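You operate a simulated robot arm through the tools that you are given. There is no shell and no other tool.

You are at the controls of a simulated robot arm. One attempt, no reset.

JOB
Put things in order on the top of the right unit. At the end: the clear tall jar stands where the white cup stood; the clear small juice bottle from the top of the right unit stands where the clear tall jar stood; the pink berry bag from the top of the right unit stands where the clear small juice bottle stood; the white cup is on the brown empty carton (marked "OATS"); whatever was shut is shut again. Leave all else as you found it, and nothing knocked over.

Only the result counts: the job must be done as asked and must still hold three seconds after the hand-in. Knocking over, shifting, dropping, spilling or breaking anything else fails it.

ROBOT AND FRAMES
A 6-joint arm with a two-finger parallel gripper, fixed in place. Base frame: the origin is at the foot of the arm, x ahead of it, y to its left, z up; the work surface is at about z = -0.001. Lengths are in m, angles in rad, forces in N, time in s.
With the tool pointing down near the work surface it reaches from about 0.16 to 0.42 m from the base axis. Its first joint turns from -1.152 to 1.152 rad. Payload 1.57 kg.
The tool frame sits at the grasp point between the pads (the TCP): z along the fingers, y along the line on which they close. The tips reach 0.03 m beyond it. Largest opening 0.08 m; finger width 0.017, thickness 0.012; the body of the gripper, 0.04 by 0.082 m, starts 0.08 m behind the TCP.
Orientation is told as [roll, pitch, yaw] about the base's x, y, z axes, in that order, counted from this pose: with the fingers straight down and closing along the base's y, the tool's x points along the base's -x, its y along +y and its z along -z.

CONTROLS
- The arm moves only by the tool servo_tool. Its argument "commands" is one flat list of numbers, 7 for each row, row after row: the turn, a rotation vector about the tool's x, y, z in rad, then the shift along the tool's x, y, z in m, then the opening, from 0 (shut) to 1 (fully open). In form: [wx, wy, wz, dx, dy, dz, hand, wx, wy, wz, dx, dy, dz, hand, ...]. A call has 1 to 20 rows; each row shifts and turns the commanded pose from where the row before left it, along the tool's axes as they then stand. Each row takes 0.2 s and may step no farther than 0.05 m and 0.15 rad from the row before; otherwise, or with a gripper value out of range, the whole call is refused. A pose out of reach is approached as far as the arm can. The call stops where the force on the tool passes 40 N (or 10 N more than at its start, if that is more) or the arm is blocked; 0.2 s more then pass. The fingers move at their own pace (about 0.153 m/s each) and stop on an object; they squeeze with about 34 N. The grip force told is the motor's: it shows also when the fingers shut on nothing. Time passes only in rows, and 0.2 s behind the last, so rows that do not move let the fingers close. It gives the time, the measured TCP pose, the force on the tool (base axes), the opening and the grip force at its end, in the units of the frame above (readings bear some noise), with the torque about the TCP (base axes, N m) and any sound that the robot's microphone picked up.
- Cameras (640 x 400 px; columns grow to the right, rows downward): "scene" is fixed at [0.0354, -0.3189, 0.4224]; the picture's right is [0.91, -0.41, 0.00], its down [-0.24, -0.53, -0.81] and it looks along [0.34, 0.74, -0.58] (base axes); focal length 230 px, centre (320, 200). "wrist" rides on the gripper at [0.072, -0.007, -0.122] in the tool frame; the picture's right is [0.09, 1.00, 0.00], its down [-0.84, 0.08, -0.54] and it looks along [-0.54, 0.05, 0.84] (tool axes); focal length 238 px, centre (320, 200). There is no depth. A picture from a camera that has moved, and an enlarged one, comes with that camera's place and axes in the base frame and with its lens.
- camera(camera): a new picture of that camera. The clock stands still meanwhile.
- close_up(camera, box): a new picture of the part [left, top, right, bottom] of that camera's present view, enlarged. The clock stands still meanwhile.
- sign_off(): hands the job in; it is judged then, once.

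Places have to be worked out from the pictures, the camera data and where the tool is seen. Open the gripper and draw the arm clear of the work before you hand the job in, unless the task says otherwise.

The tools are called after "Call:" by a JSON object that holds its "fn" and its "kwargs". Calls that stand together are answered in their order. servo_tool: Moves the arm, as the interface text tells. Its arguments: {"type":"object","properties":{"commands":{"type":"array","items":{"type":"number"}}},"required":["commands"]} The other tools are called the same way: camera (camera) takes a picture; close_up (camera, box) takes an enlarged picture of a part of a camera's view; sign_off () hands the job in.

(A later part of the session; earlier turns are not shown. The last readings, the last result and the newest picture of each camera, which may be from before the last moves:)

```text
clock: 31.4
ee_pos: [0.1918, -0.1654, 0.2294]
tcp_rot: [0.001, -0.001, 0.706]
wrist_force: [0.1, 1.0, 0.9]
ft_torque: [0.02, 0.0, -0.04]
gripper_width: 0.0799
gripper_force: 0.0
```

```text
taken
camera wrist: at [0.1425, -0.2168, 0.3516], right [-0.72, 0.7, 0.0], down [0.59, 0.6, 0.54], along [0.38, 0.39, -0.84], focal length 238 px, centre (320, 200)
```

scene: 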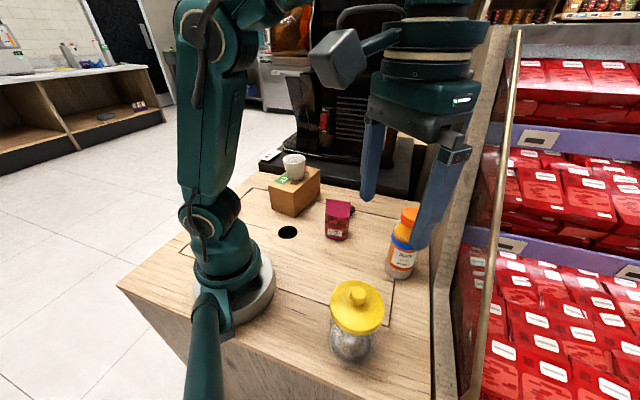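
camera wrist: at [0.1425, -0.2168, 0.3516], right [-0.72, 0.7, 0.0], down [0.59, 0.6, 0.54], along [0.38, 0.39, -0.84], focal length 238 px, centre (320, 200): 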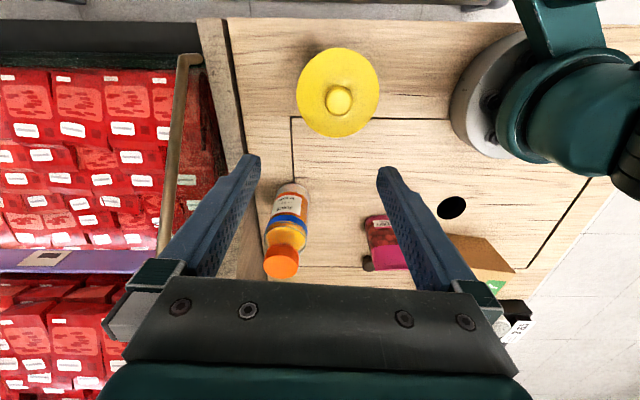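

From a second viewpoint the lid centre comes out at (0.1555, -0.1785). Now I'll lean the tool 30° in place.

Call:
{"fn": "servo_tool", "kwargs": {"commands": [0, 0.131, 0, 0, 0, 0, 1, 0, 0.131, 0, 0, 0, 0, 1, 0, 0.131, 0, 0, 0, 0, 1, 0, 0.131, 0, 0, 0, 0, 1, 0, 0, 0, 0, 0, 0, 1]}}

Call:
{"fn": "camera", "kwargs": {"camera": "wrist"}}

Call:
{"fn": "camera", "kwargs": {"camera": "scene"}}

```text
clock: 32.6
ee_pos: [0.1921, -0.1658, 0.2304]
tcp_rot: [0.001, 0.527, 0.707]
wrist_force: [0.7, -0.7, -0.4]
ft_torque: [0.05, -0.03, -0.02]
gripper_width: 0.0799
gripper_force: 0.1
```

```text
taken
camera wrist: at [0.1961, -0.1709, 0.371], right [-0.71, 0.71, 0.05], down [0.71, 0.7, 0.05], along [0.0, 0.07, -1.0], focal length 238 px, centre (320, 200)
```

wrist: 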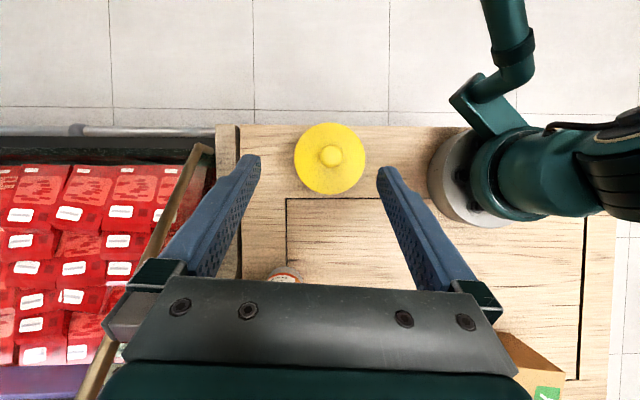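

```text
taken
```

scene: 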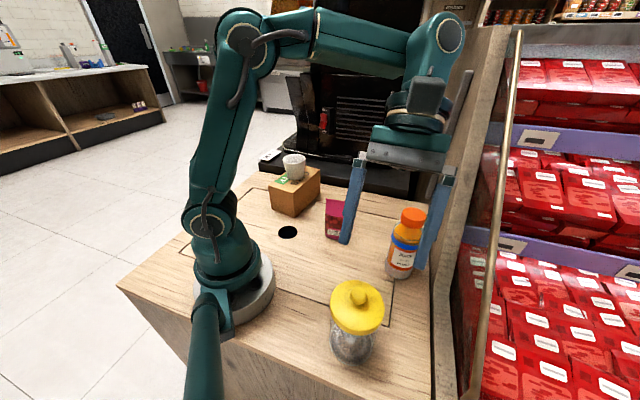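

The lean worked and the camera now looks straight down, which is good for measuring. I'll zoom in on the jar.

Call:
{"fn": "close_up", "kwargs": {"camera": "wrist", "box": [280, 110, 380, 210]}}

```text
4.00 times, centred on (330, 160) of wrist
camera zoom: at [0.1961, -0.1709, 0.371], right [-0.71, 0.71, 0.05], down [0.71, 0.7, 0.05], along [0.0, 0.07, -1.0], focal length 953 px, centre (280, 360)
```

zoom: 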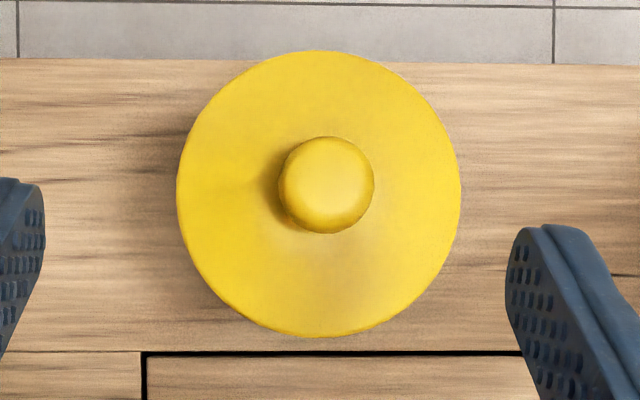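

The lid measures about 0.078 m and its axis is at (0.156, -0.178). I'll move to a pre-approach point along the leaned tool axis, then look again.

Call:
{"fn": "servo_tool", "kwargs": {"commands": [0, 0, 0, -0.0153, 0.0036, 0.013, 1, 0, 0, 0, -0.0153, 0.0036, 0.013, 1, 0, 0, 0, -0.0153, 0.0035, 0.013, 1, 0, 0, 0, -0.0153, 0.0035, 0.013, 1, 0, 0, 0, 0, 0, 0, 1]}}

Call:
{"fn": "camera", "kwargs": {"camera": "wrist"}}

Call:
{"fn": "camera", "kwargs": {"camera": "scene"}}

```text
clock: 33.8
ee_pos: [0.2019, -0.138, 0.1548]
tcp_rot: [0.0, 0.524, 0.705]
wrist_force: [-0.3, 0.1, 0.0]
ft_torque: [0.02, -0.01, -0.01]
gripper_width: 0.0799
gripper_force: 0.2
```

```text
taken
camera wrist: at [0.2063, -0.1422, 0.2959], right [-0.71, 0.71, 0.05], down [0.71, 0.7, 0.05], along [0.0, 0.07, -1.0], focal length 238 px, centre (320, 200)
```

wrist: 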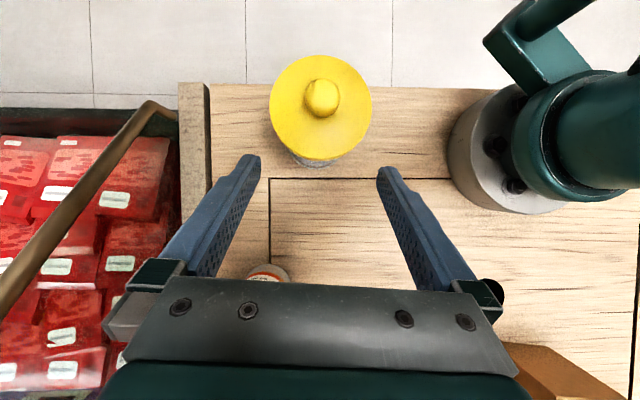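

```text
taken
```

scene: 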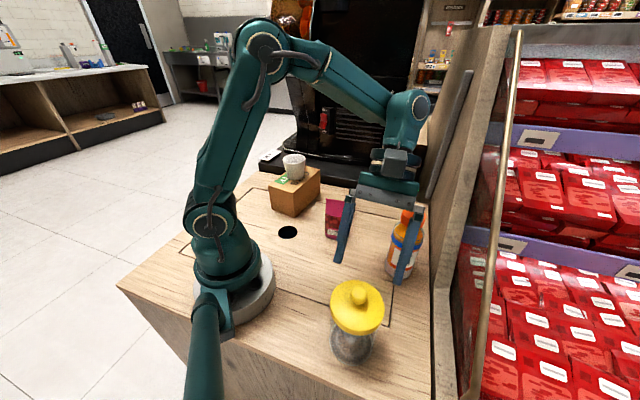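

I'll zoom in to fine-tune the sideways alignment between the fingers and the jar.

Call:
{"fn": "close_up", "kwargs": {"camera": "wrist", "box": [240, 40, 400, 200]}}

Call:
{"fn": "close_up", "kwargs": {"camera": "scene", "box": [310, 180, 440, 370]}}

```text
2.50 times, centred on (320, 120) of wrist
camera zoom: at [0.2063, -0.1422, 0.2959], right [-0.71, 0.71, 0.05], down [0.71, 0.7, 0.05], along [0.0, 0.07, -1.0], focal length 596 px, centre (320, 400)
```

zoom: 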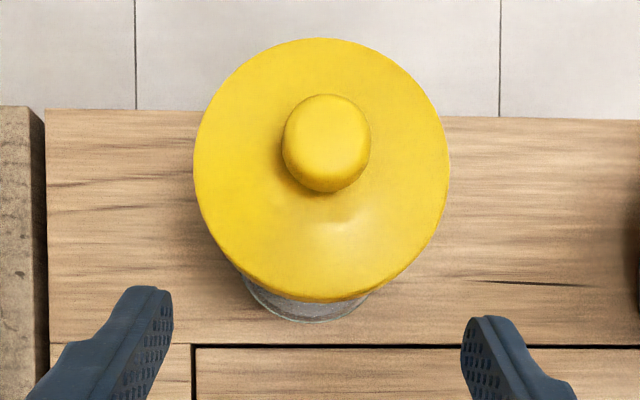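

```text
2.11 times, centred on (375, 275) of scene
camera zoom: at [0.0354, -0.3189, 0.4224], right [0.91, -0.41, 0.0], down [-0.24, -0.53, -0.81], along [0.34, 0.74, -0.58], focal length 484 px, centre (204, 42)
```

zoom: 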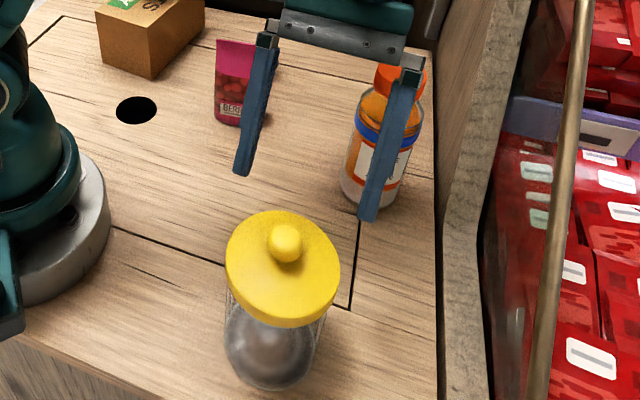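

The jar is about 2 mm to the outer side of the finger midline. I'll correct that and advance halfway along the tool axis, then check clearance to the lid.

Call:
{"fn": "servo_tool", "kwargs": {"commands": [0, 0, 0, 0, -0.0018, 0.01, 1, 0, 0, 0, 0, 0, 0.015, 1, 0, 0, 0, 0, 0, 0.015, 1, 0, 0, 0, 0, 0, 0.015, 1, 0, 0, 0, 0, 0, 0, 1]}}

Call:
{"fn": "camera", "kwargs": {"camera": "wrist"}}

Call:
{"fn": "close_up", "kwargs": {"camera": "scene", "box": [310, 200, 440, 370]}}

```text
clock: 35.0
ee_pos: [0.1828, -0.1569, 0.1077]
tcp_rot: [0.0, 0.524, 0.706]
wrist_force: [0.6, 0.5, 0.9]
ft_torque: [0.01, 0.0, 0.01]
gripper_width: 0.08
gripper_force: 0.1
```

```text
taken
camera wrist: at [0.1867, -0.1618, 0.2482], right [-0.71, 0.71, 0.05], down [0.71, 0.7, 0.05], along [0.0, 0.07, -1.0], focal length 238 px, centre (320, 200)
```

wrist: 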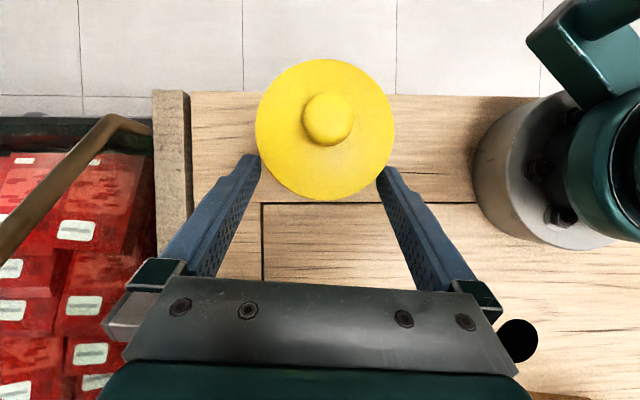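

```text
2.35 times, centred on (375, 285) of scene
camera zoom: at [0.0354, -0.3189, 0.4224], right [0.91, -0.41, 0.0], down [-0.24, -0.53, -0.81], along [0.34, 0.74, -0.58], focal length 541 px, centre (191, 0)
```

zoom: 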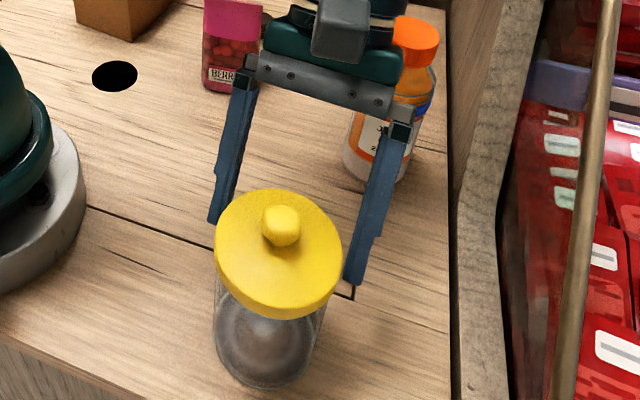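

The lid centre lines up with where it should appear (column 325.5 against an expected 325.7). I'll advance further in small steps.

Call:
{"fn": "servo_tool", "kwargs": {"commands": [0, 0, 0, 0, 0, 0.008, 1, 0, 0, 0, 0, 0, 0.01, 1, 0, 0, 0, 0, 0, 0.01, 1, 0, 0, 0, 0, 0, 0, 1]}}

Call:
{"fn": "camera", "kwargs": {"camera": "wrist"}}

Call:
{"fn": "close_up", "kwargs": {"camera": "scene", "box": [310, 200, 440, 370]}}

```text
clock: 36.0
ee_pos: [0.1733, -0.1657, 0.0815]
tcp_rot: [-0.001, 0.524, 0.706]
wrist_force: [0.2, 0.1, -0.2]
ft_torque: [0.04, 0.01, -0.01]
gripper_width: 0.0802
gripper_force: 0.1
```

```text
taken
camera wrist: at [0.177, -0.1701, 0.2239], right [-0.71, 0.71, 0.05], down [0.71, 0.7, 0.05], along [0.0, 0.07, -1.0], focal length 238 px, centre (320, 200)
```

wrist: 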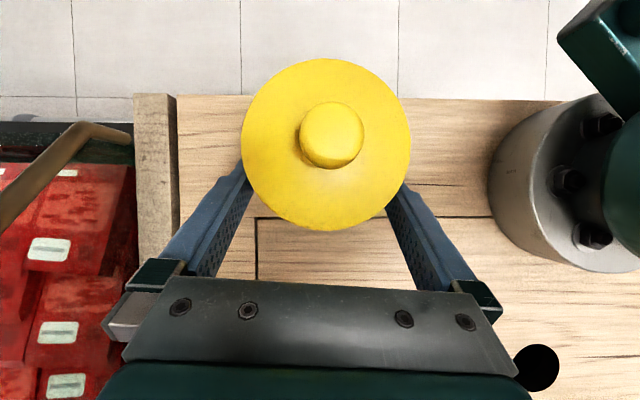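

```text
2.35 times, centred on (375, 285) of scene
camera zoom: at [0.0354, -0.3189, 0.4224], right [0.91, -0.41, 0.0], down [-0.24, -0.53, -0.81], along [0.34, 0.74, -0.58], focal length 541 px, centre (191, 0)
```

zoom: 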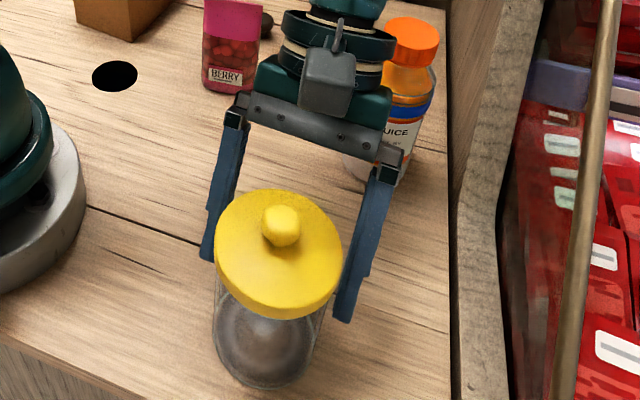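

The fingers are passing beneath the lid's edge with no force. I'll continue.

Call:
{"fn": "servo_tool", "kwargs": {"commands": [0, 0, 0, 0, 0, 0.007, 1, 0, 0, 0, 0, 0, 0.007, 1, 0, 0, 0, 0, 0, 0.007, 1, 0, 0, 0, 0, 0, 0, 1]}}

Call:
{"fn": "camera", "kwargs": {"camera": "wrist"}}

Call:
{"fn": "close_up", "kwargs": {"camera": "scene", "box": [310, 200, 440, 370]}}

```text
clock: 37.0
ee_pos: [0.1649, -0.1734, 0.0652]
tcp_rot: [-0.001, 0.523, 0.706]
wrist_force: [0.8, 0.1, 0.8]
ft_torque: [-0.03, 0.03, 0.01]
gripper_width: 0.0799
gripper_force: 0.0
```

```text
taken
camera wrist: at [0.1688, -0.1775, 0.2058], right [-0.71, 0.71, 0.05], down [0.71, 0.7, 0.05], along [0.0, 0.07, -1.0], focal length 238 px, centre (320, 200)
```

wrist: 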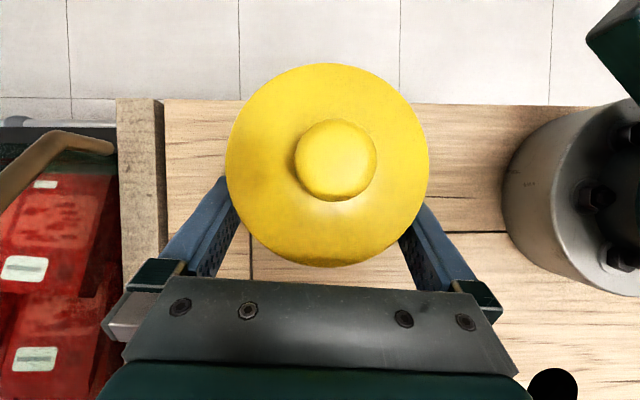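

```text
2.35 times, centred on (375, 285) of scene
camera zoom: at [0.0354, -0.3189, 0.4224], right [0.91, -0.41, 0.0], down [-0.24, -0.53, -0.81], along [0.34, 0.74, -0.58], focal length 541 px, centre (191, 0)
```

zoom: 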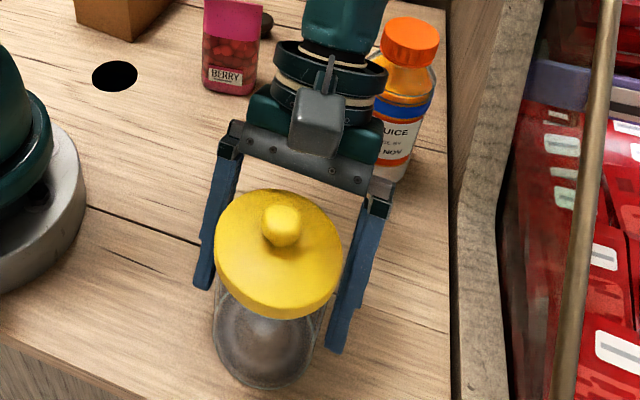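

Fresh measurements put the jar axis at (0.1565, -0.179), so the fingers are centred. I'll make the last 19 mm of the approach.

Call:
{"fn": "servo_tool", "kwargs": {"commands": [0, 0, 0, 0, 0, 0.006, 1, 0, 0, 0, 0.0008, 0, 0.006, 1, 0, 0, 0, 0.0008, 0, 0.006, 1, 0, 0, 0, 0, 0, 0, 1]}}

Call:
{"fn": "camera", "kwargs": {"camera": "wrist"}}

Call:
{"fn": "close_up", "kwargs": {"camera": "scene", "box": [310, 200, 440, 370]}}

```text
clock: 38.0
ee_pos: [0.1572, -0.1799, 0.0499]
tcp_rot: [0.0, 0.522, 0.704]
wrist_force: [0.6, 0.4, 0.1]
ft_torque: [-0.01, 0.0, 0.0]
gripper_width: 0.08
gripper_force: 0.0
```

```text
taken
camera wrist: at [0.1607, -0.1844, 0.1911], right [-0.71, 0.71, 0.05], down [0.71, 0.7, 0.05], along [0.0, 0.07, -1.0], focal length 238 px, centre (320, 200)
```

wrist: 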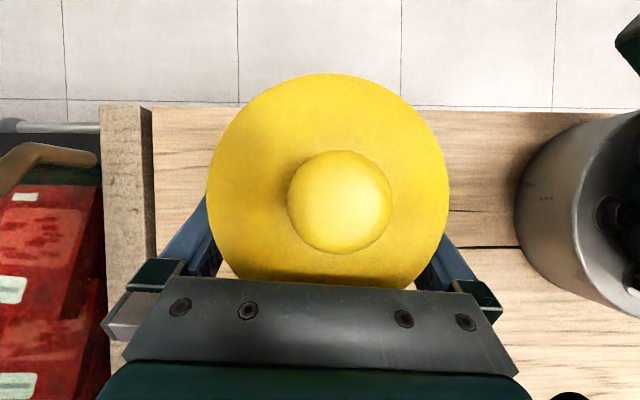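

```text
2.35 times, centred on (375, 285) of scene
camera zoom: at [0.0354, -0.3189, 0.4224], right [0.91, -0.41, 0.0], down [-0.24, -0.53, -0.81], along [0.34, 0.74, -0.58], focal length 541 px, centre (191, 0)
```

zoom: 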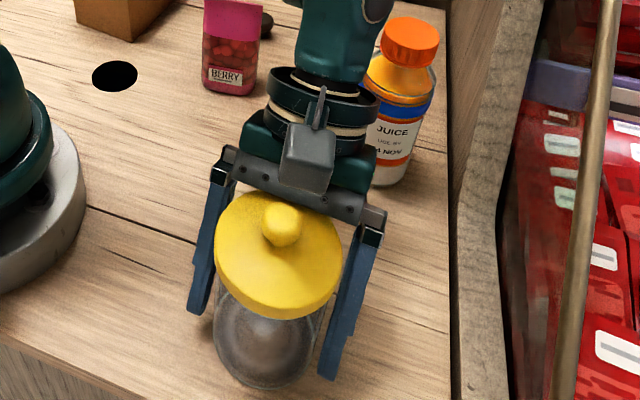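

In position: TCP about (0.157, -0.179, 0.0495), no contact forces, lid clear of the gripper body. I'll close gently on the glass.

Call:
{"fn": "servo_tool", "kwargs": {"commands": [0, 0, 0, 0, 0, 0, 0.96, 0, 0, 0, 0, 0, 0, 0.92, 0, 0, 0, 0, 0, 0, 0.88, 0, 0, 0, 0, 0, 0, 0.8, 0, 0, 0, 0, 0, 0, 0.5, 0, 0, 0, 0, 0, 0, 0.3]}}

Call:
{"fn": "camera", "kwargs": {"camera": "wrist"}}

Call:
{"fn": "close_up", "kwargs": {"camera": "scene", "box": [310, 200, 440, 370]}}

```text
clock: 39.4
ee_pos: [0.1562, -0.18, 0.0501]
tcp_rot: [0.001, 0.525, 0.705]
wrist_force: [-1.0, -0.4, -0.3]
ft_torque: [-0.05, 0.06, -0.03]
gripper_width: 0.0717
gripper_force: 33.9
```

```text
taken
camera wrist: at [0.1608, -0.1844, 0.1912], right [-0.71, 0.71, 0.05], down [0.71, 0.7, 0.05], along [0.0, 0.07, -1.0], focal length 238 px, centre (320, 200)
```

wrist: 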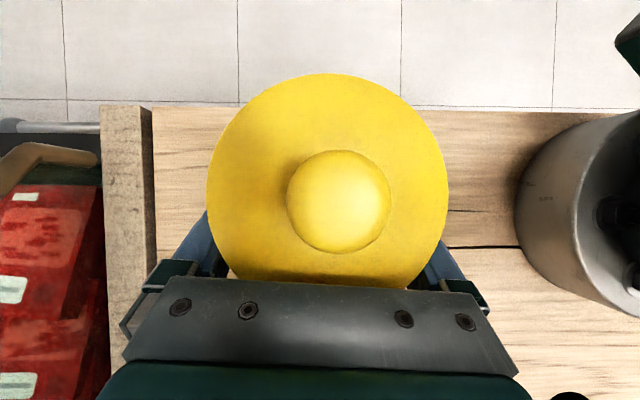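

```text
2.35 times, centred on (375, 285) of scene
camera zoom: at [0.0354, -0.3189, 0.4224], right [0.91, -0.41, 0.0], down [-0.24, -0.53, -0.81], along [0.34, 0.74, -0.58], focal length 541 px, centre (191, 0)
```

zoom: 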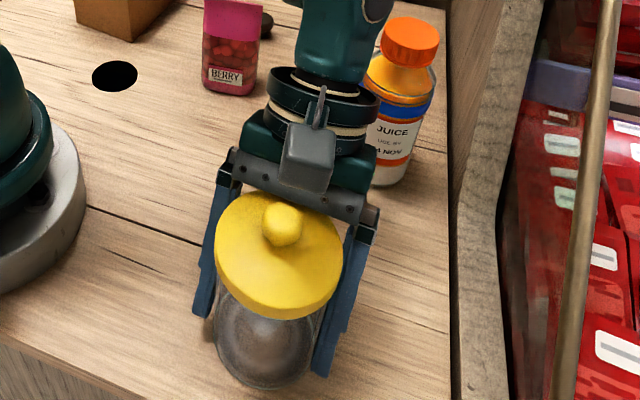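

The jar is gripped at 0.0717 m and has not moved; the spot is (0.157, -0.1785). I'll lift straight up a few millimetres to test the hold.

Call:
{"fn": "servo_tool", "kwargs": {"commands": [0, 0, 0, 0.001, 0, -0.00173, 0.3, 0, 0, 0, 0.0015, 0, -0.0026, 0.3, 0, 0, 0, 0.0015, 0, -0.0026, 0.3, 0, 0, 0, 0, 0, 0, 0.3]}}

Call:
{"fn": "close_up", "kwargs": {"camera": "scene", "box": [310, 200, 440, 370]}}

Call:
{"fn": "camera", "kwargs": {"camera": "wrist"}}

```text
clock: 40.4
ee_pos: [0.1572, -0.1797, 0.0571]
tcp_rot: [0.001, 0.525, 0.704]
wrist_force: [-0.2, -0.2, -3.5]
ft_torque: [0.01, 0.01, 0.01]
gripper_width: 0.0714
gripper_force: 34.2
```

```text
2.35 times, centred on (375, 285) of scene
camera zoom: at [0.0354, -0.3189, 0.4224], right [0.91, -0.41, 0.0], down [-0.24, -0.53, -0.81], along [0.34, 0.74, -0.58], focal length 541 px, centre (191, 0)
```

zoom: 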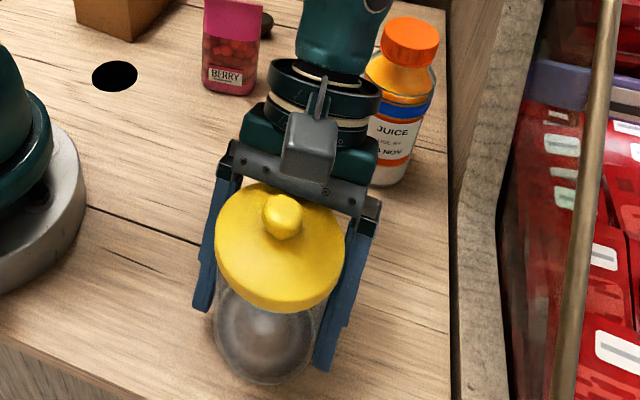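

```text
taken
camera wrist: at [0.1608, -0.184, 0.1983], right [-0.71, 0.71, 0.05], down [0.71, 0.7, 0.05], along [0.0, 0.07, -1.0], focal length 238 px, centre (320, 200)
```

wrist: 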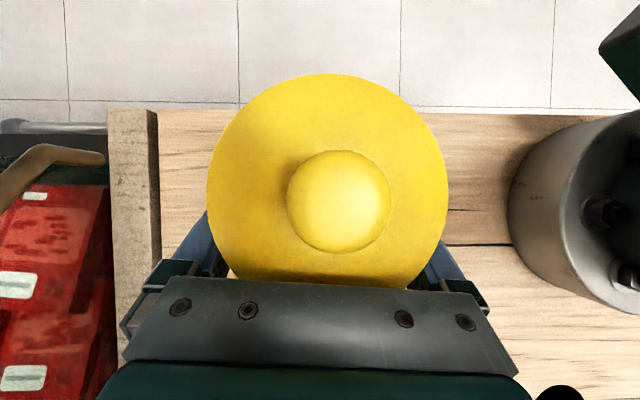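

The jar came up level with its lid on, weighing about 3.5 N. I'll raise it to roughly z = 0.165 so its bottom clears the bag height before swinging inside the bottle.

Call:
{"fn": "servo_tool", "kwargs": {"commands": [0, 0, 0, 0.002, 0, -0.0035, 0.3, 0, 0, 0, 0.0035, 0, -0.0061, 0.3, 0, 0, 0, 0.0045, 0, -0.0078, 0.3, 0, 0, 0, 0.005, 0, -0.0087, 0.3, 0, 0, 0, 0.005, 0, -0.0087, 0.3, 0, 0, 0, 0.005, 0, -0.0087, 0.3, 0, 0, 0, 0.005, 0, -0.0087, 0.3, 0, 0, 0, 0.005, 0, -0.0087, 0.3, 0, 0, 0, 0.005, 0, -0.0087, 0.3, 0, 0, 0, 0.005, 0, -0.0087, 0.3, 0, 0, 0, 0.004, 0, -0.0069, 0.3, 0, 0, 0, 0.0035, 0, -0.0061, 0.3, 0, 0, 0, 0.0015, 0, -0.0026, 0.3, 0, 0, 0, 0, 0, 0, 0.3]}}

Call:
{"fn": "camera", "kwargs": {"camera": "wrist"}}

Call:
{"fn": "camera", "kwargs": {"camera": "scene"}}

```text
clock: 43.4
ee_pos: [0.1574, -0.1805, 0.1645]
tcp_rot: [-0.002, 0.524, 0.704]
wrist_force: [0.5, -0.4, -3.4]
ft_torque: [-0.02, 0.02, 0.02]
gripper_width: 0.0715
gripper_force: 33.8
```

```text
taken
camera wrist: at [0.1613, -0.1835, 0.3069], right [-0.71, 0.71, 0.05], down [0.71, 0.7, 0.05], along [0.0, 0.07, -1.0], focal length 238 px, centre (320, 200)
```

wrist: 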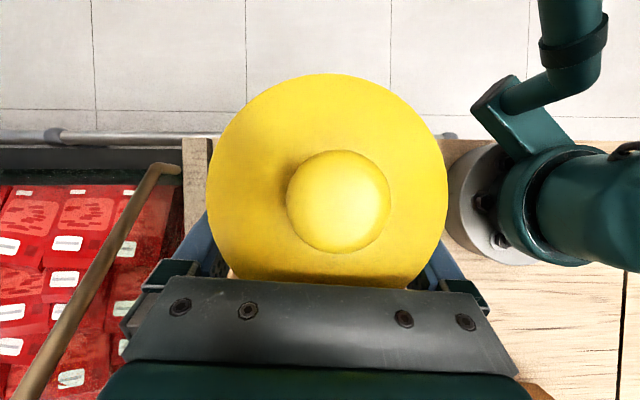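

```text
taken
```

scene: 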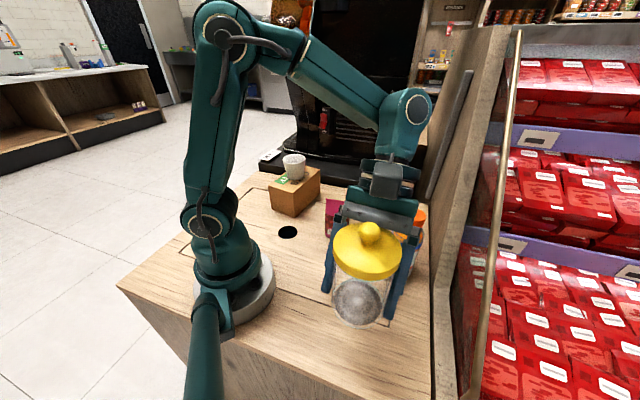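

The jar is steady at z ≈ 0.165. I'll swing along an arc of radius 0.238, inside the bottle, turning the tool with the arm, and check halfway.

Call:
{"fn": "servo_tool", "kwargs": {"commands": [0.01, 0, -0.0173, -0.0041, 0, -0.0024, 0.3, 0.0175, 0, -0.0303, -0.0072, 0, -0.0042, 0.3, 0.025, 0, -0.0433, -0.0103, 0, -0.006, 0.3, 0.025, 0, -0.0433, -0.0103, 0, -0.006, 0.3, 0.025, 0, -0.0433, -0.0103, 0, -0.006, 0.3, 0.025, 0, -0.0433, -0.0103, 0, -0.006, 0.3, 0.025, 0, -0.0433, -0.0103, 0, -0.006, 0.3, 0.0175, 0, -0.0303, -0.0072, 0, -0.0042, 0.3, 0.01, 0, -0.0173, -0.0041, 0, -0.0024, 0.3, 0, 0, 0, 0, 0, 0, 0.3]}}

Call:
{"fn": "camera", "kwargs": {"camera": "wrist"}}

Call:
{"fn": "camera", "kwargs": {"camera": "scene"}}

```text
clock: 45.6
ee_pos: [0.2139, -0.115, 0.1649]
tcp_rot: [0.0, 0.524, 1.067]
wrist_force: [-0.5, -0.1, -3.5]
ft_torque: [0.01, 0.0, -0.02]
gripper_width: 0.0717
gripper_force: 34.3
```

```text
taken
camera wrist: at [0.2186, -0.1177, 0.3072], right [-0.91, 0.41, 0.05], down [0.41, 0.91, 0.05], along [-0.02, 0.07, -1.0], focal length 238 px, centre (320, 200)
```

wrist: 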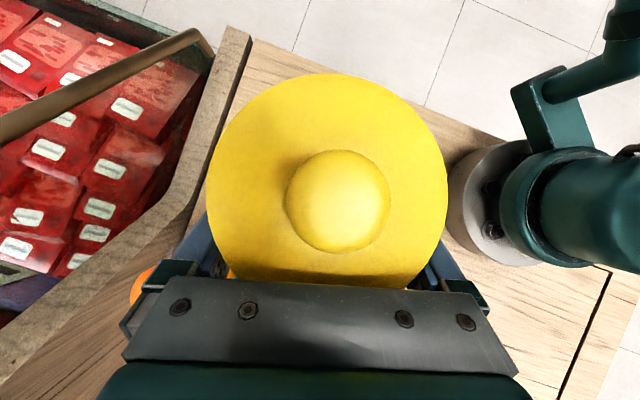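

```text
taken
```

scene: 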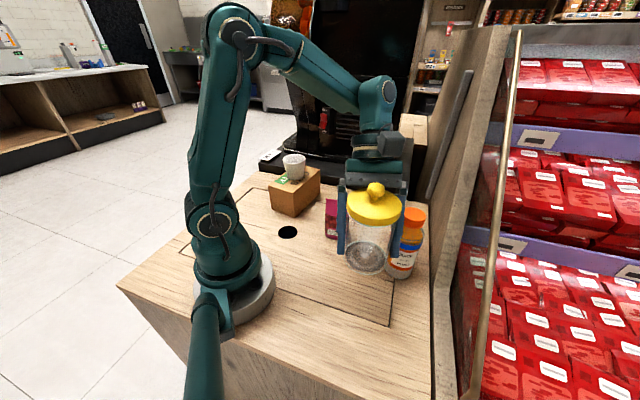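

On track: TCP (0.214, -0.115), radius 0.243. I'll continue the arc with a slight inward bias past the bottle.

Call:
{"fn": "servo_tool", "kwargs": {"commands": [0.01, 0, -0.0173, -0.0041, 0.001, -0.0024, 0.3, 0.0175, 0, -0.0303, -0.0072, 0.001, -0.0042, 0.3, 0.025, 0, -0.0433, -0.0103, 0.001, -0.006, 0.3, 0.025, 0, -0.0433, -0.0103, 0.001, -0.006, 0.3, 0.025, 0, -0.0433, -0.0103, 0.0008, -0.006, 0.3, 0.025, 0, -0.0433, -0.0103, 0.0005, -0.006, 0.3, 0.025, 0, -0.0433, -0.0103, 0.0005, -0.006, 0.3, 0.025, 0, -0.0433, -0.0103, 0.0005, -0.006, 0.3, 0.0175, 0, -0.0303, -0.0072, 0, -0.0042, 0.3, 0.01, 0, -0.0173, -0.0041, 0, -0.0024, 0.3, 0, 0, 0, 0, 0, 0, 0.3]}}

Call:
{"fn": "camera", "kwargs": {"camera": "wrist"}}

Call:
{"fn": "camera", "kwargs": {"camera": "scene"}}

```text
clock: 48.0
ee_pos: [0.2383, -0.0215, 0.1664]
tcp_rot: [0.002, 0.523, 1.477]
wrist_force: [-0.2, 0.0, -3.0]
ft_torque: [0.06, -0.02, -0.01]
gripper_width: 0.0715
gripper_force: 34.4
```

```text
taken
camera wrist: at [0.2452, -0.0214, 0.3081], right [-1.0, 0.02, 0.05], down [0.02, 1.0, 0.05], along [-0.05, 0.05, -1.0], focal length 238 px, centre (320, 200)
```

wrist: 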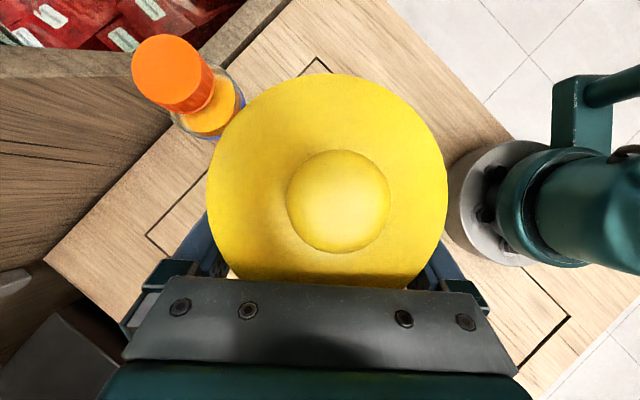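

```text
taken
```

scene: 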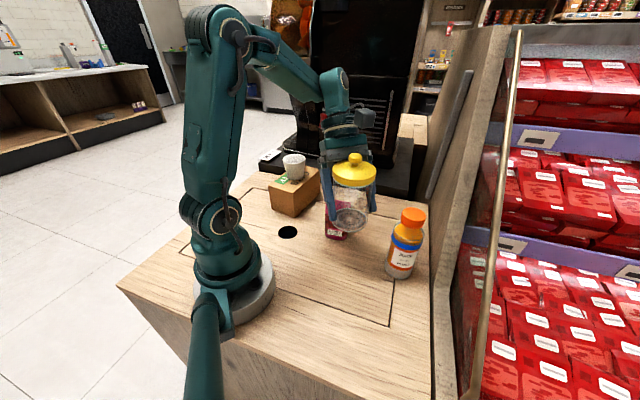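

At TCP (0.238, -0.02), past the bottle's bearing. Now I'll extend outward towards the cup's old spot, passing between the bottle and the bag with the jar's bottom at about 0.116.

Call:
{"fn": "servo_tool", "kwargs": {"commands": [0, 0, 0, -0.0015, -0.005, -0.001, 0.3, 0, 0, 0, -0.0028, -0.0085, -0.0016, 0.3, 0, 0, 0, -0.0035, -0.0109, -0.00205, 0.3, 0, 0, 0, -0.0035, -0.0109, -0.00205, 0.3, 0, 0, 0, -0.0035, -0.0109, -0.00205, 0.3, 0, 0, 0, -0.0035, -0.0109, -0.00205, 0.3, 0, 0, 0, -0.0035, -0.0109, -0.00205, 0.3, 0, 0, 0, -0.0035, -0.0109, -0.00205, 0.3, 0, 0, 0, -0.0028, -0.0085, -0.0016, 0.3, 0, 0, 0, -0.0015, -0.005, -0.001, 0.3, 0, 0, 0, 0, 0, 0, 0.3]}}

Call:
{"fn": "camera", "kwargs": {"camera": "wrist"}}

Call:
{"fn": "camera", "kwargs": {"camera": "scene"}}

```text
clock: 50.4
ee_pos: [0.3336, 0.0037, 0.1673]
tcp_rot: [0.002, 0.524, 1.474]
wrist_force: [-0.4, -0.6, -3.9]
ft_torque: [0.05, 0.0, -0.03]
gripper_width: 0.0716
gripper_force: 33.8
```

```text
taken
camera wrist: at [0.3406, 0.0036, 0.3083], right [-1.0, 0.02, 0.05], down [0.02, 1.0, 0.05], along [-0.05, 0.05, -1.0], focal length 238 px, centre (320, 200)
```

wrist: 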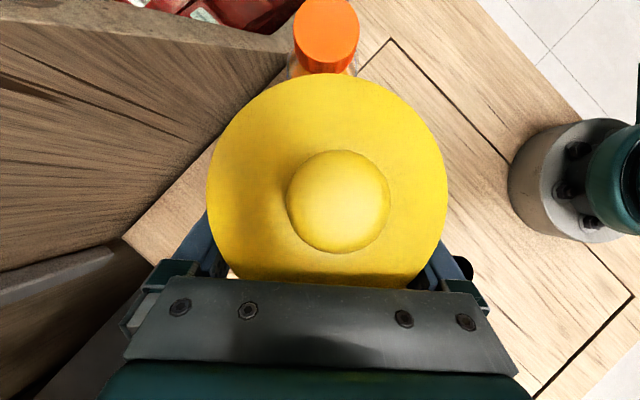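

```text
taken
```

scene: 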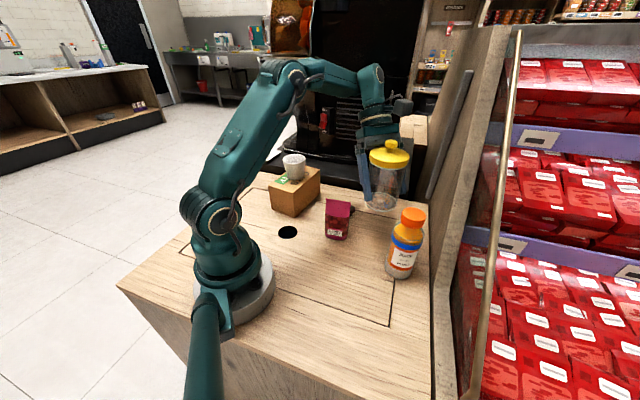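

The jar is clear of the bottle and bag. I'll move the rest of the way over the spot (0.384, 0.0205) while descending to TCP z ≈ 0.087.

Call:
{"fn": "servo_tool", "kwargs": {"commands": [0, 0, 0, -0.0028, -0.0024, 0.003, 0.3, 0, 0, 0, -0.0051, -0.0044, 0.0054, 0.3, 0, 0, 0, -0.0074, -0.0063, 0.0077, 0.3, 0, 0, 0, -0.0085, -0.0073, 0.0089, 0.3, 0, 0, 0, -0.0085, -0.0073, 0.0089, 0.3, 0, 0, 0, -0.0085, -0.0073, 0.0089, 0.3, 0, 0, 0, -0.0074, -0.0063, 0.0077, 0.3, 0, 0, 0, -0.0051, -0.0044, 0.0054, 0.3, 0, 0, 0, -0.0034, -0.0029, 0.0036, 0.3, 0, 0, 0, 0, 0, 0, 0.3]}}

Call:
{"fn": "camera", "kwargs": {"camera": "wrist"}}

Call:
{"fn": "camera", "kwargs": {"camera": "scene"}}

```text
clock: 52.6
ee_pos: [0.3823, 0.0198, 0.0866]
tcp_rot: [0.003, 0.524, 1.476]
wrist_force: [0.2, 0.7, -2.5]
ft_torque: [0.01, 0.02, -0.01]
gripper_width: 0.0715
gripper_force: 33.8
```

```text
taken
camera wrist: at [0.3901, 0.0183, 0.2281], right [-1.0, 0.02, 0.05], down [0.02, 1.0, 0.05], along [-0.05, 0.05, -1.0], focal length 238 px, centre (320, 200)
```

wrist: 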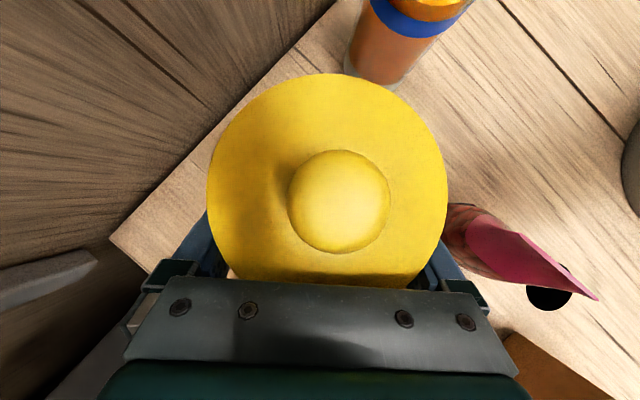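

```text
taken
```

scene: 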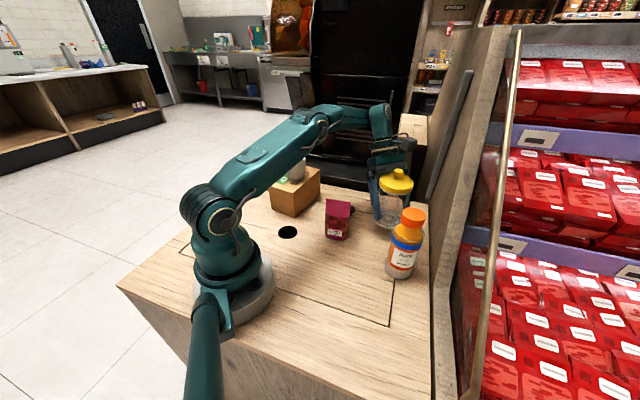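

The TCP is at (0.383, 0.0204), over the cup's old spot, with the jar's bottom about 0.037 above the table. I'll lower most of the way, then finish in tiny steps.

Call:
{"fn": "servo_tool", "kwargs": {"commands": [0, 0, 0, -0.002, -0.0007, 0.00346, 0.3, 0, 0, 0, -0.003, 0, 0.0052, 0.3, 0, 0, 0, -0.003, 0, 0.0052, 0.3, 0, 0, 0, -0.003, 0, 0.0052, 0.3, 0, 0, 0, -0.003, 0, 0.0052, 0.3, 0, 0, 0, -0.002, 0, 0.00346, 0.3, 0, 0, 0, -0.00075, 0, 0.0013, 0.3, 0, 0, 0, 0, 0, 0, 0.3]}}

Call:
{"fn": "camera", "kwargs": {"camera": "wrist"}}

Call:
{"fn": "close_up", "kwargs": {"camera": "scene", "box": [340, 150, 440, 290]}}

```text
clock: 54.4
ee_pos: [0.384, 0.0189, 0.0529]
tcp_rot: [0.0, 0.523, 1.478]
wrist_force: [0.3, -0.2, -3.0]
ft_torque: [-0.03, -0.02, 0.0]
gripper_width: 0.0716
gripper_force: 33.6
```

```text
taken
camera wrist: at [0.3906, 0.0186, 0.1945], right [-1.0, 0.02, 0.05], down [0.02, 1.0, 0.05], along [-0.05, 0.05, -1.0], focal length 238 px, centre (320, 200)
```

wrist: 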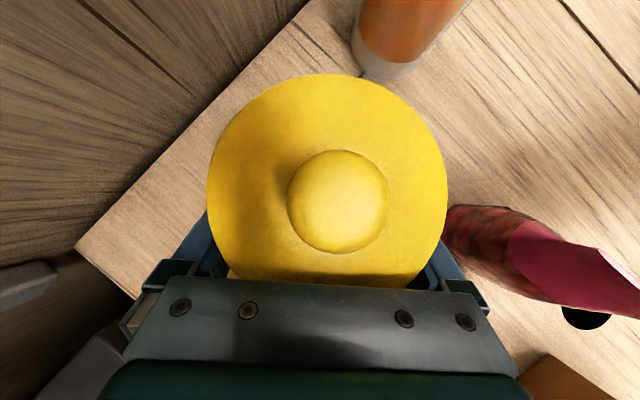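

```text
2.86 times, centred on (390, 220) of scene
camera zoom: at [0.0354, -0.3189, 0.4224], right [0.91, -0.41, 0.0], down [-0.24, -0.53, -0.81], along [0.34, 0.74, -0.58], focal length 657 px, centre (120, 143)
```

zoom: 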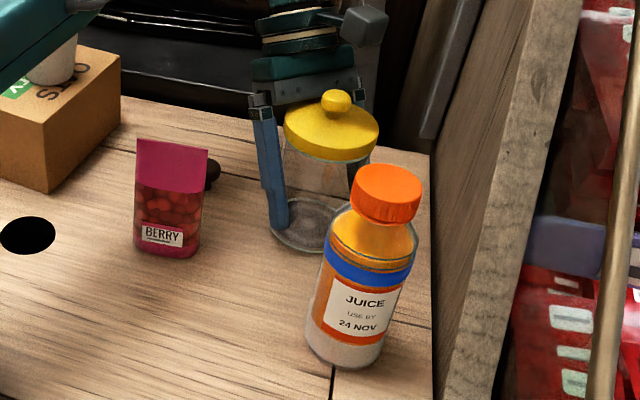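

About 3 mm to go. I'll lower in 1 mm steps, watching the vertical force.

Call:
{"fn": "servo_tool", "kwargs": {"commands": [0, 0, 0, -0.0005, 0, 0.00087, 0.3, 0, 0, 0, -0.0005, 0, 0.00087, 0.3, 0, 0, 0, 0, 0, 0, 0.3]}}

Call:
{"fn": "servo_tool", "kwargs": {"commands": [0, 0, 0, -0.0004, 0, 0.0007, 0.3, 0, 0, 0, 0, 0, 0, 0.3]}}

```text
clock: 55.2
ee_pos: [0.3826, 0.0196, 0.0495]
tcp_rot: [0.004, 0.523, 1.476]
wrist_force: [0.2, -0.1, -2.5]
ft_torque: [0.01, 0.03, 0.0]
gripper_width: 0.0715
gripper_force: 34.2
```

```text
clock: 55.8
ee_pos: [0.3841, 0.0189, 0.0489]
tcp_rot: [0.001, 0.524, 1.476]
wrist_force: [-0.1, 0.0, -3.5]
ft_torque: [0.03, -0.03, -0.01]
gripper_width: 0.0713
gripper_force: 33.8
```

Call:
{"fn": "servo_tool", "kwargs": {"commands": [0, 0, 0, -0.0003, 0, 0.0005, 0.3, 0, 0, 0, 0, 0, 0, 0.3]}}

Call:
{"fn": "close_up", "kwargs": {"camera": "scene", "box": [370, 200, 420, 250]}}

Call:
{"fn": "camera", "kwargs": {"camera": "wrist"}}

```text
clock: 56.4
ee_pos: [0.3838, 0.0196, 0.0485]
tcp_rot: [-0.001, 0.524, 1.474]
wrist_force: [0.2, -0.2, -1.6]
ft_torque: [-0.06, 0.0, 0.01]
gripper_width: 0.0716
gripper_force: 34.1
```

```text
8.00 times, centred on (395, 225) of scene
camera zoom: at [0.0354, -0.3189, 0.4224], right [0.91, -0.41, 0.0], down [-0.24, -0.53, -0.81], along [0.34, 0.74, -0.58], focal length 1840 px, centre (-280, 0)
```

zoom: 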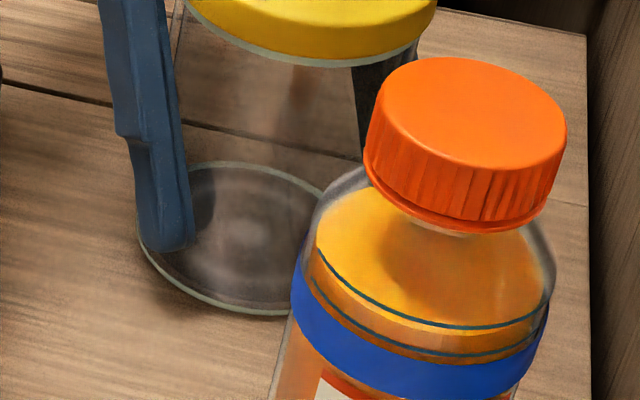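

```text
taken
camera wrist: at [0.3911, 0.019, 0.1909], right [-1.0, 0.02, 0.05], down [0.02, 1.0, 0.05], along [-0.05, 0.05, -1.0], focal length 238 px, centre (320, 200)
```

wrist: 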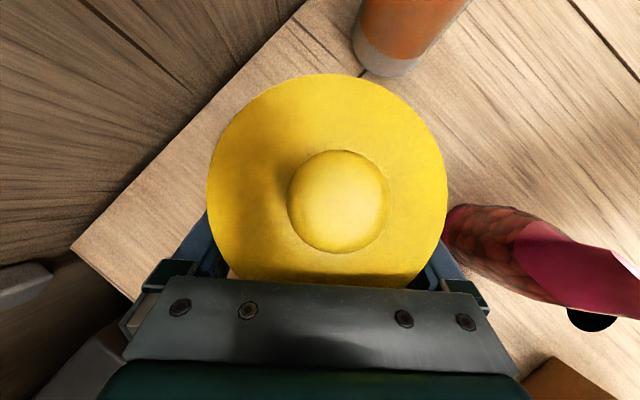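

The downward load has dropped to -1.6 N, so the jar is just touching. I'll go another half millimetre.

Call:
{"fn": "servo_tool", "kwargs": {"commands": [0, 0, 0, -0.0003, 0, 0.0005, 0.3, 0, 0, 0, 0, 0, 0, 0.3]}}

```text
clock: 57.0
ee_pos: [0.3845, 0.0205, 0.05]
tcp_rot: [-0.002, 0.524, 1.474]
wrist_force: [4.0, 1.0, 6.4]
ft_torque: [0.05, 0.05, -0.04]
gripper_width: 0.0716
gripper_force: 34.0
```

Firm contact now at +6.4 N. I'll relieve by a fraction and open slowly.

Call:
{"fn": "servo_tool", "kwargs": {"commands": [0, 0, 0, 0.0002, 0, -0.0003, 0.3, 0, 0, 0, 0, 0, 0, 0.86, 0, 0, 0, 0, 0, 0, 0.9, 0, 0, 0, 0, 0, 0, 0.94, 0, 0, 0, 0, 0, 0, 0.97, 0, 0, 0, 0, 0, 0, 1, 0, 0, 0, 0, 0, 0, 1]}}

Call:
{"fn": "camera", "kwargs": {"camera": "wrist"}}

Call:
{"fn": "close_up", "kwargs": {"camera": "scene", "box": [340, 150, 440, 290]}}

```text
clock: 58.6
ee_pos: [0.3844, 0.0193, 0.0495]
tcp_rot: [0.002, 0.523, 1.475]
wrist_force: [0.8, 0.1, -0.4]
ft_torque: [0.0, -0.04, -0.01]
gripper_width: 0.0801
gripper_force: 0.1
```

```text
taken
camera wrist: at [0.3909, 0.0186, 0.1906], right [-1.0, 0.02, 0.05], down [0.02, 1.0, 0.05], along [-0.05, 0.05, -1.0], focal length 238 px, centre (320, 200)
```

wrist: 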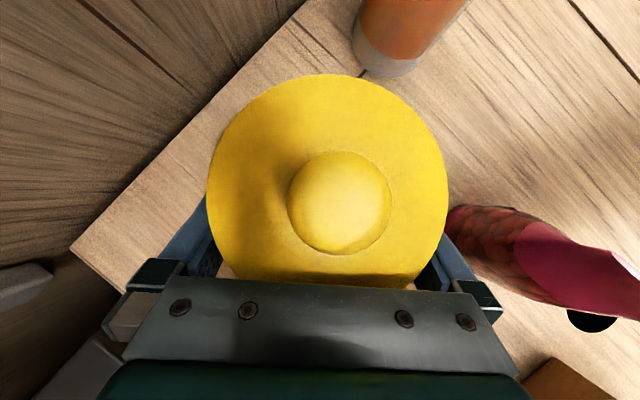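

```text
2.86 times, centred on (390, 220) of scene
camera zoom: at [0.0354, -0.3189, 0.4224], right [0.91, -0.41, 0.0], down [-0.24, -0.53, -0.81], along [0.34, 0.74, -0.58], focal length 657 px, centre (120, 143)
```

zoom: 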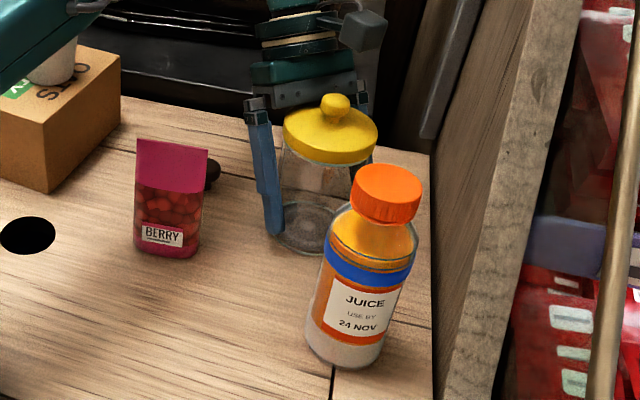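

The jar is released and standing. Backing straight out along the lean could exceed the arm's reach, so I'll first turn the open fingers around the jar's vertical axis. That makes the lean point back towards the base.

Call:
{"fn": "servo_tool", "kwargs": {"commands": [0.025, 0, -0.0433, 0, 0, 0, 1, 0.05, 0, -0.0866, 0, 0, 0, 1, 0.05, 0, -0.0866, 0, 0, 0, 1, 0, 0, 0, 0, 0, 0, 1]}}

Call:
{"fn": "camera", "kwargs": {"camera": "wrist"}}

Call:
{"fn": "close_up", "kwargs": {"camera": "scene", "box": [340, 150, 440, 290]}}

```text
clock: 59.6
ee_pos: [0.3833, 0.019, 0.0495]
tcp_rot: [0.002, 0.523, 1.725]
wrist_force: [0.2, -0.3, 0.8]
ft_torque: [0.0, 0.0, 0.04]
gripper_width: 0.0798
gripper_force: 0.1
```

```text
taken
camera wrist: at [0.3912, 0.0208, 0.1905], right [-0.97, -0.23, 0.05], down [-0.23, 0.97, 0.05], along [-0.06, 0.04, -1.0], focal length 238 px, centre (320, 200)
```

wrist: 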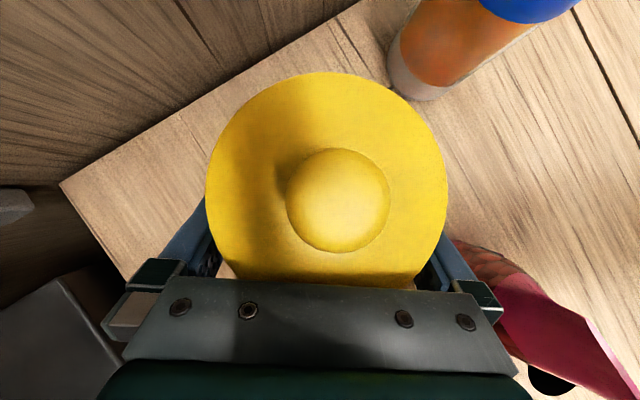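

```text
2.86 times, centred on (390, 220) of scene
camera zoom: at [0.0354, -0.3189, 0.4224], right [0.91, -0.41, 0.0], down [-0.24, -0.53, -0.81], along [0.34, 0.74, -0.58], focal length 657 px, centre (120, 143)
```

zoom: 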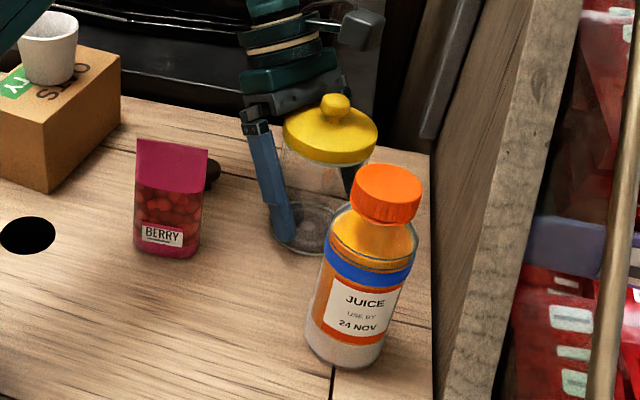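

The turn went cleanly and the jar didn't move. I'll continue turning by about 0.5 rad.

Call:
{"fn": "servo_tool", "kwargs": {"commands": [0.05, 0, -0.0866, 0, 0, 0, 1, 0.05, 0, -0.0866, 0, 0, 0, 1, 0.05, 0, -0.0866, 0, 0, 0, 1, 0.05, 0, -0.0866, 0, 0, 0, 1, 0.05, 0, -0.0866, 0, 0, 0, 1, 0, 0, 0, 0, 0, 0, 1]}}

Call:
{"fn": "camera", "kwargs": {"camera": "wrist"}}

Call:
{"fn": "camera", "kwargs": {"camera": "scene"}}

```text
clock: 61.0
ee_pos: [0.3842, 0.0181, 0.0487]
tcp_rot: [0.002, 0.525, 2.227]
wrist_force: [0.5, 0.5, -0.5]
ft_torque: [0.03, -0.01, 0.0]
gripper_width: 0.0798
gripper_force: 0.0
```

```text
taken
camera wrist: at [0.3908, 0.0235, 0.1908], right [-0.74, -0.67, 0.05], down [-0.67, 0.74, 0.05], along [-0.07, 0.01, -1.0], focal length 238 px, centre (320, 200)
```

wrist: 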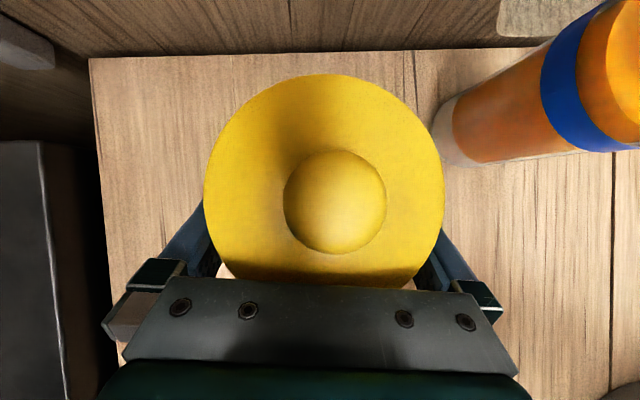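

```text
taken
```

scene: 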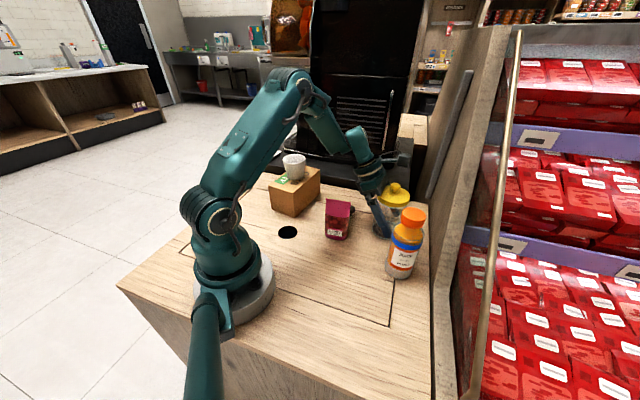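

The lean now points back and to the left, the jar hasn't moved, and the fingers are still centred on it. I'll withdraw along the tool axis.

Call:
{"fn": "servo_tool", "kwargs": {"commands": [0, 0, 0, 0, 0, -0.005, 1, 0, 0, 0, 0, 0, -0.01, 1, 0, 0, 0, 0, 0, -0.012, 1, 0, 0, 0, 0, 0, -0.014, 1, 0, 0, 0, 0, 0, -0.015, 1, 0, 0, 0, 0, 0, 0, 1]}}

Call:
{"fn": "camera", "kwargs": {"camera": "wrist"}}

Call:
{"fn": "close_up", "kwargs": {"camera": "scene", "box": [320, 130, 440, 290]}}

```text
clock: 62.4
ee_pos: [0.366, 0.042, 0.0989]
tcp_rot: [0.002, 0.522, 2.226]
wrist_force: [-0.1, 0.6, 0.5]
ft_torque: [-0.01, -0.02, 0.0]
gripper_width: 0.0804
gripper_force: 0.0
```

```text
taken
camera wrist: at [0.373, 0.0467, 0.24], right [-0.74, -0.67, 0.05], down [-0.67, 0.74, 0.05], along [-0.07, 0.01, -1.0], focal length 238 px, centre (320, 200)
```

wrist: 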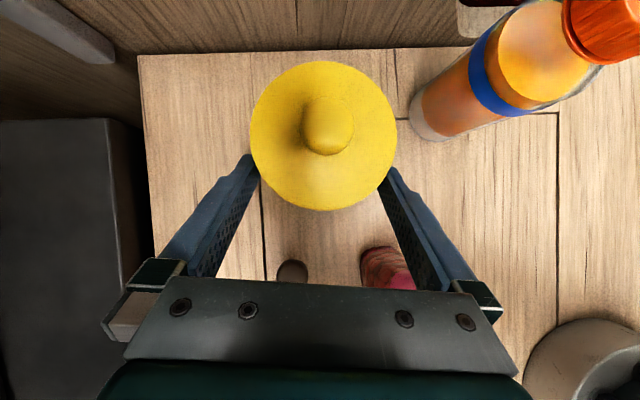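

```text
2.50 times, centred on (380, 210) of scene
camera zoom: at [0.0354, -0.3189, 0.4224], right [0.91, -0.41, 0.0], down [-0.24, -0.53, -0.81], along [0.34, 0.74, -0.58], focal length 575 px, centre (170, 175)
```

zoom: 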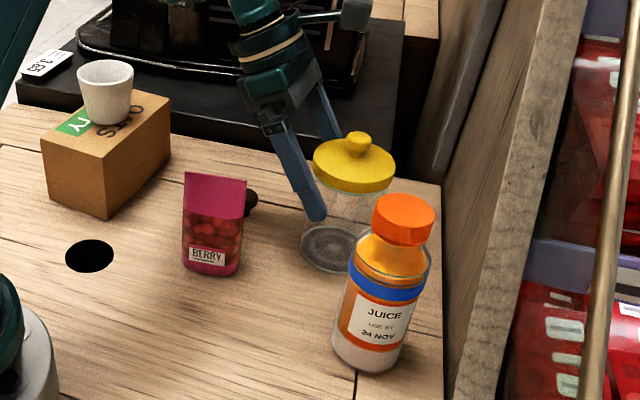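

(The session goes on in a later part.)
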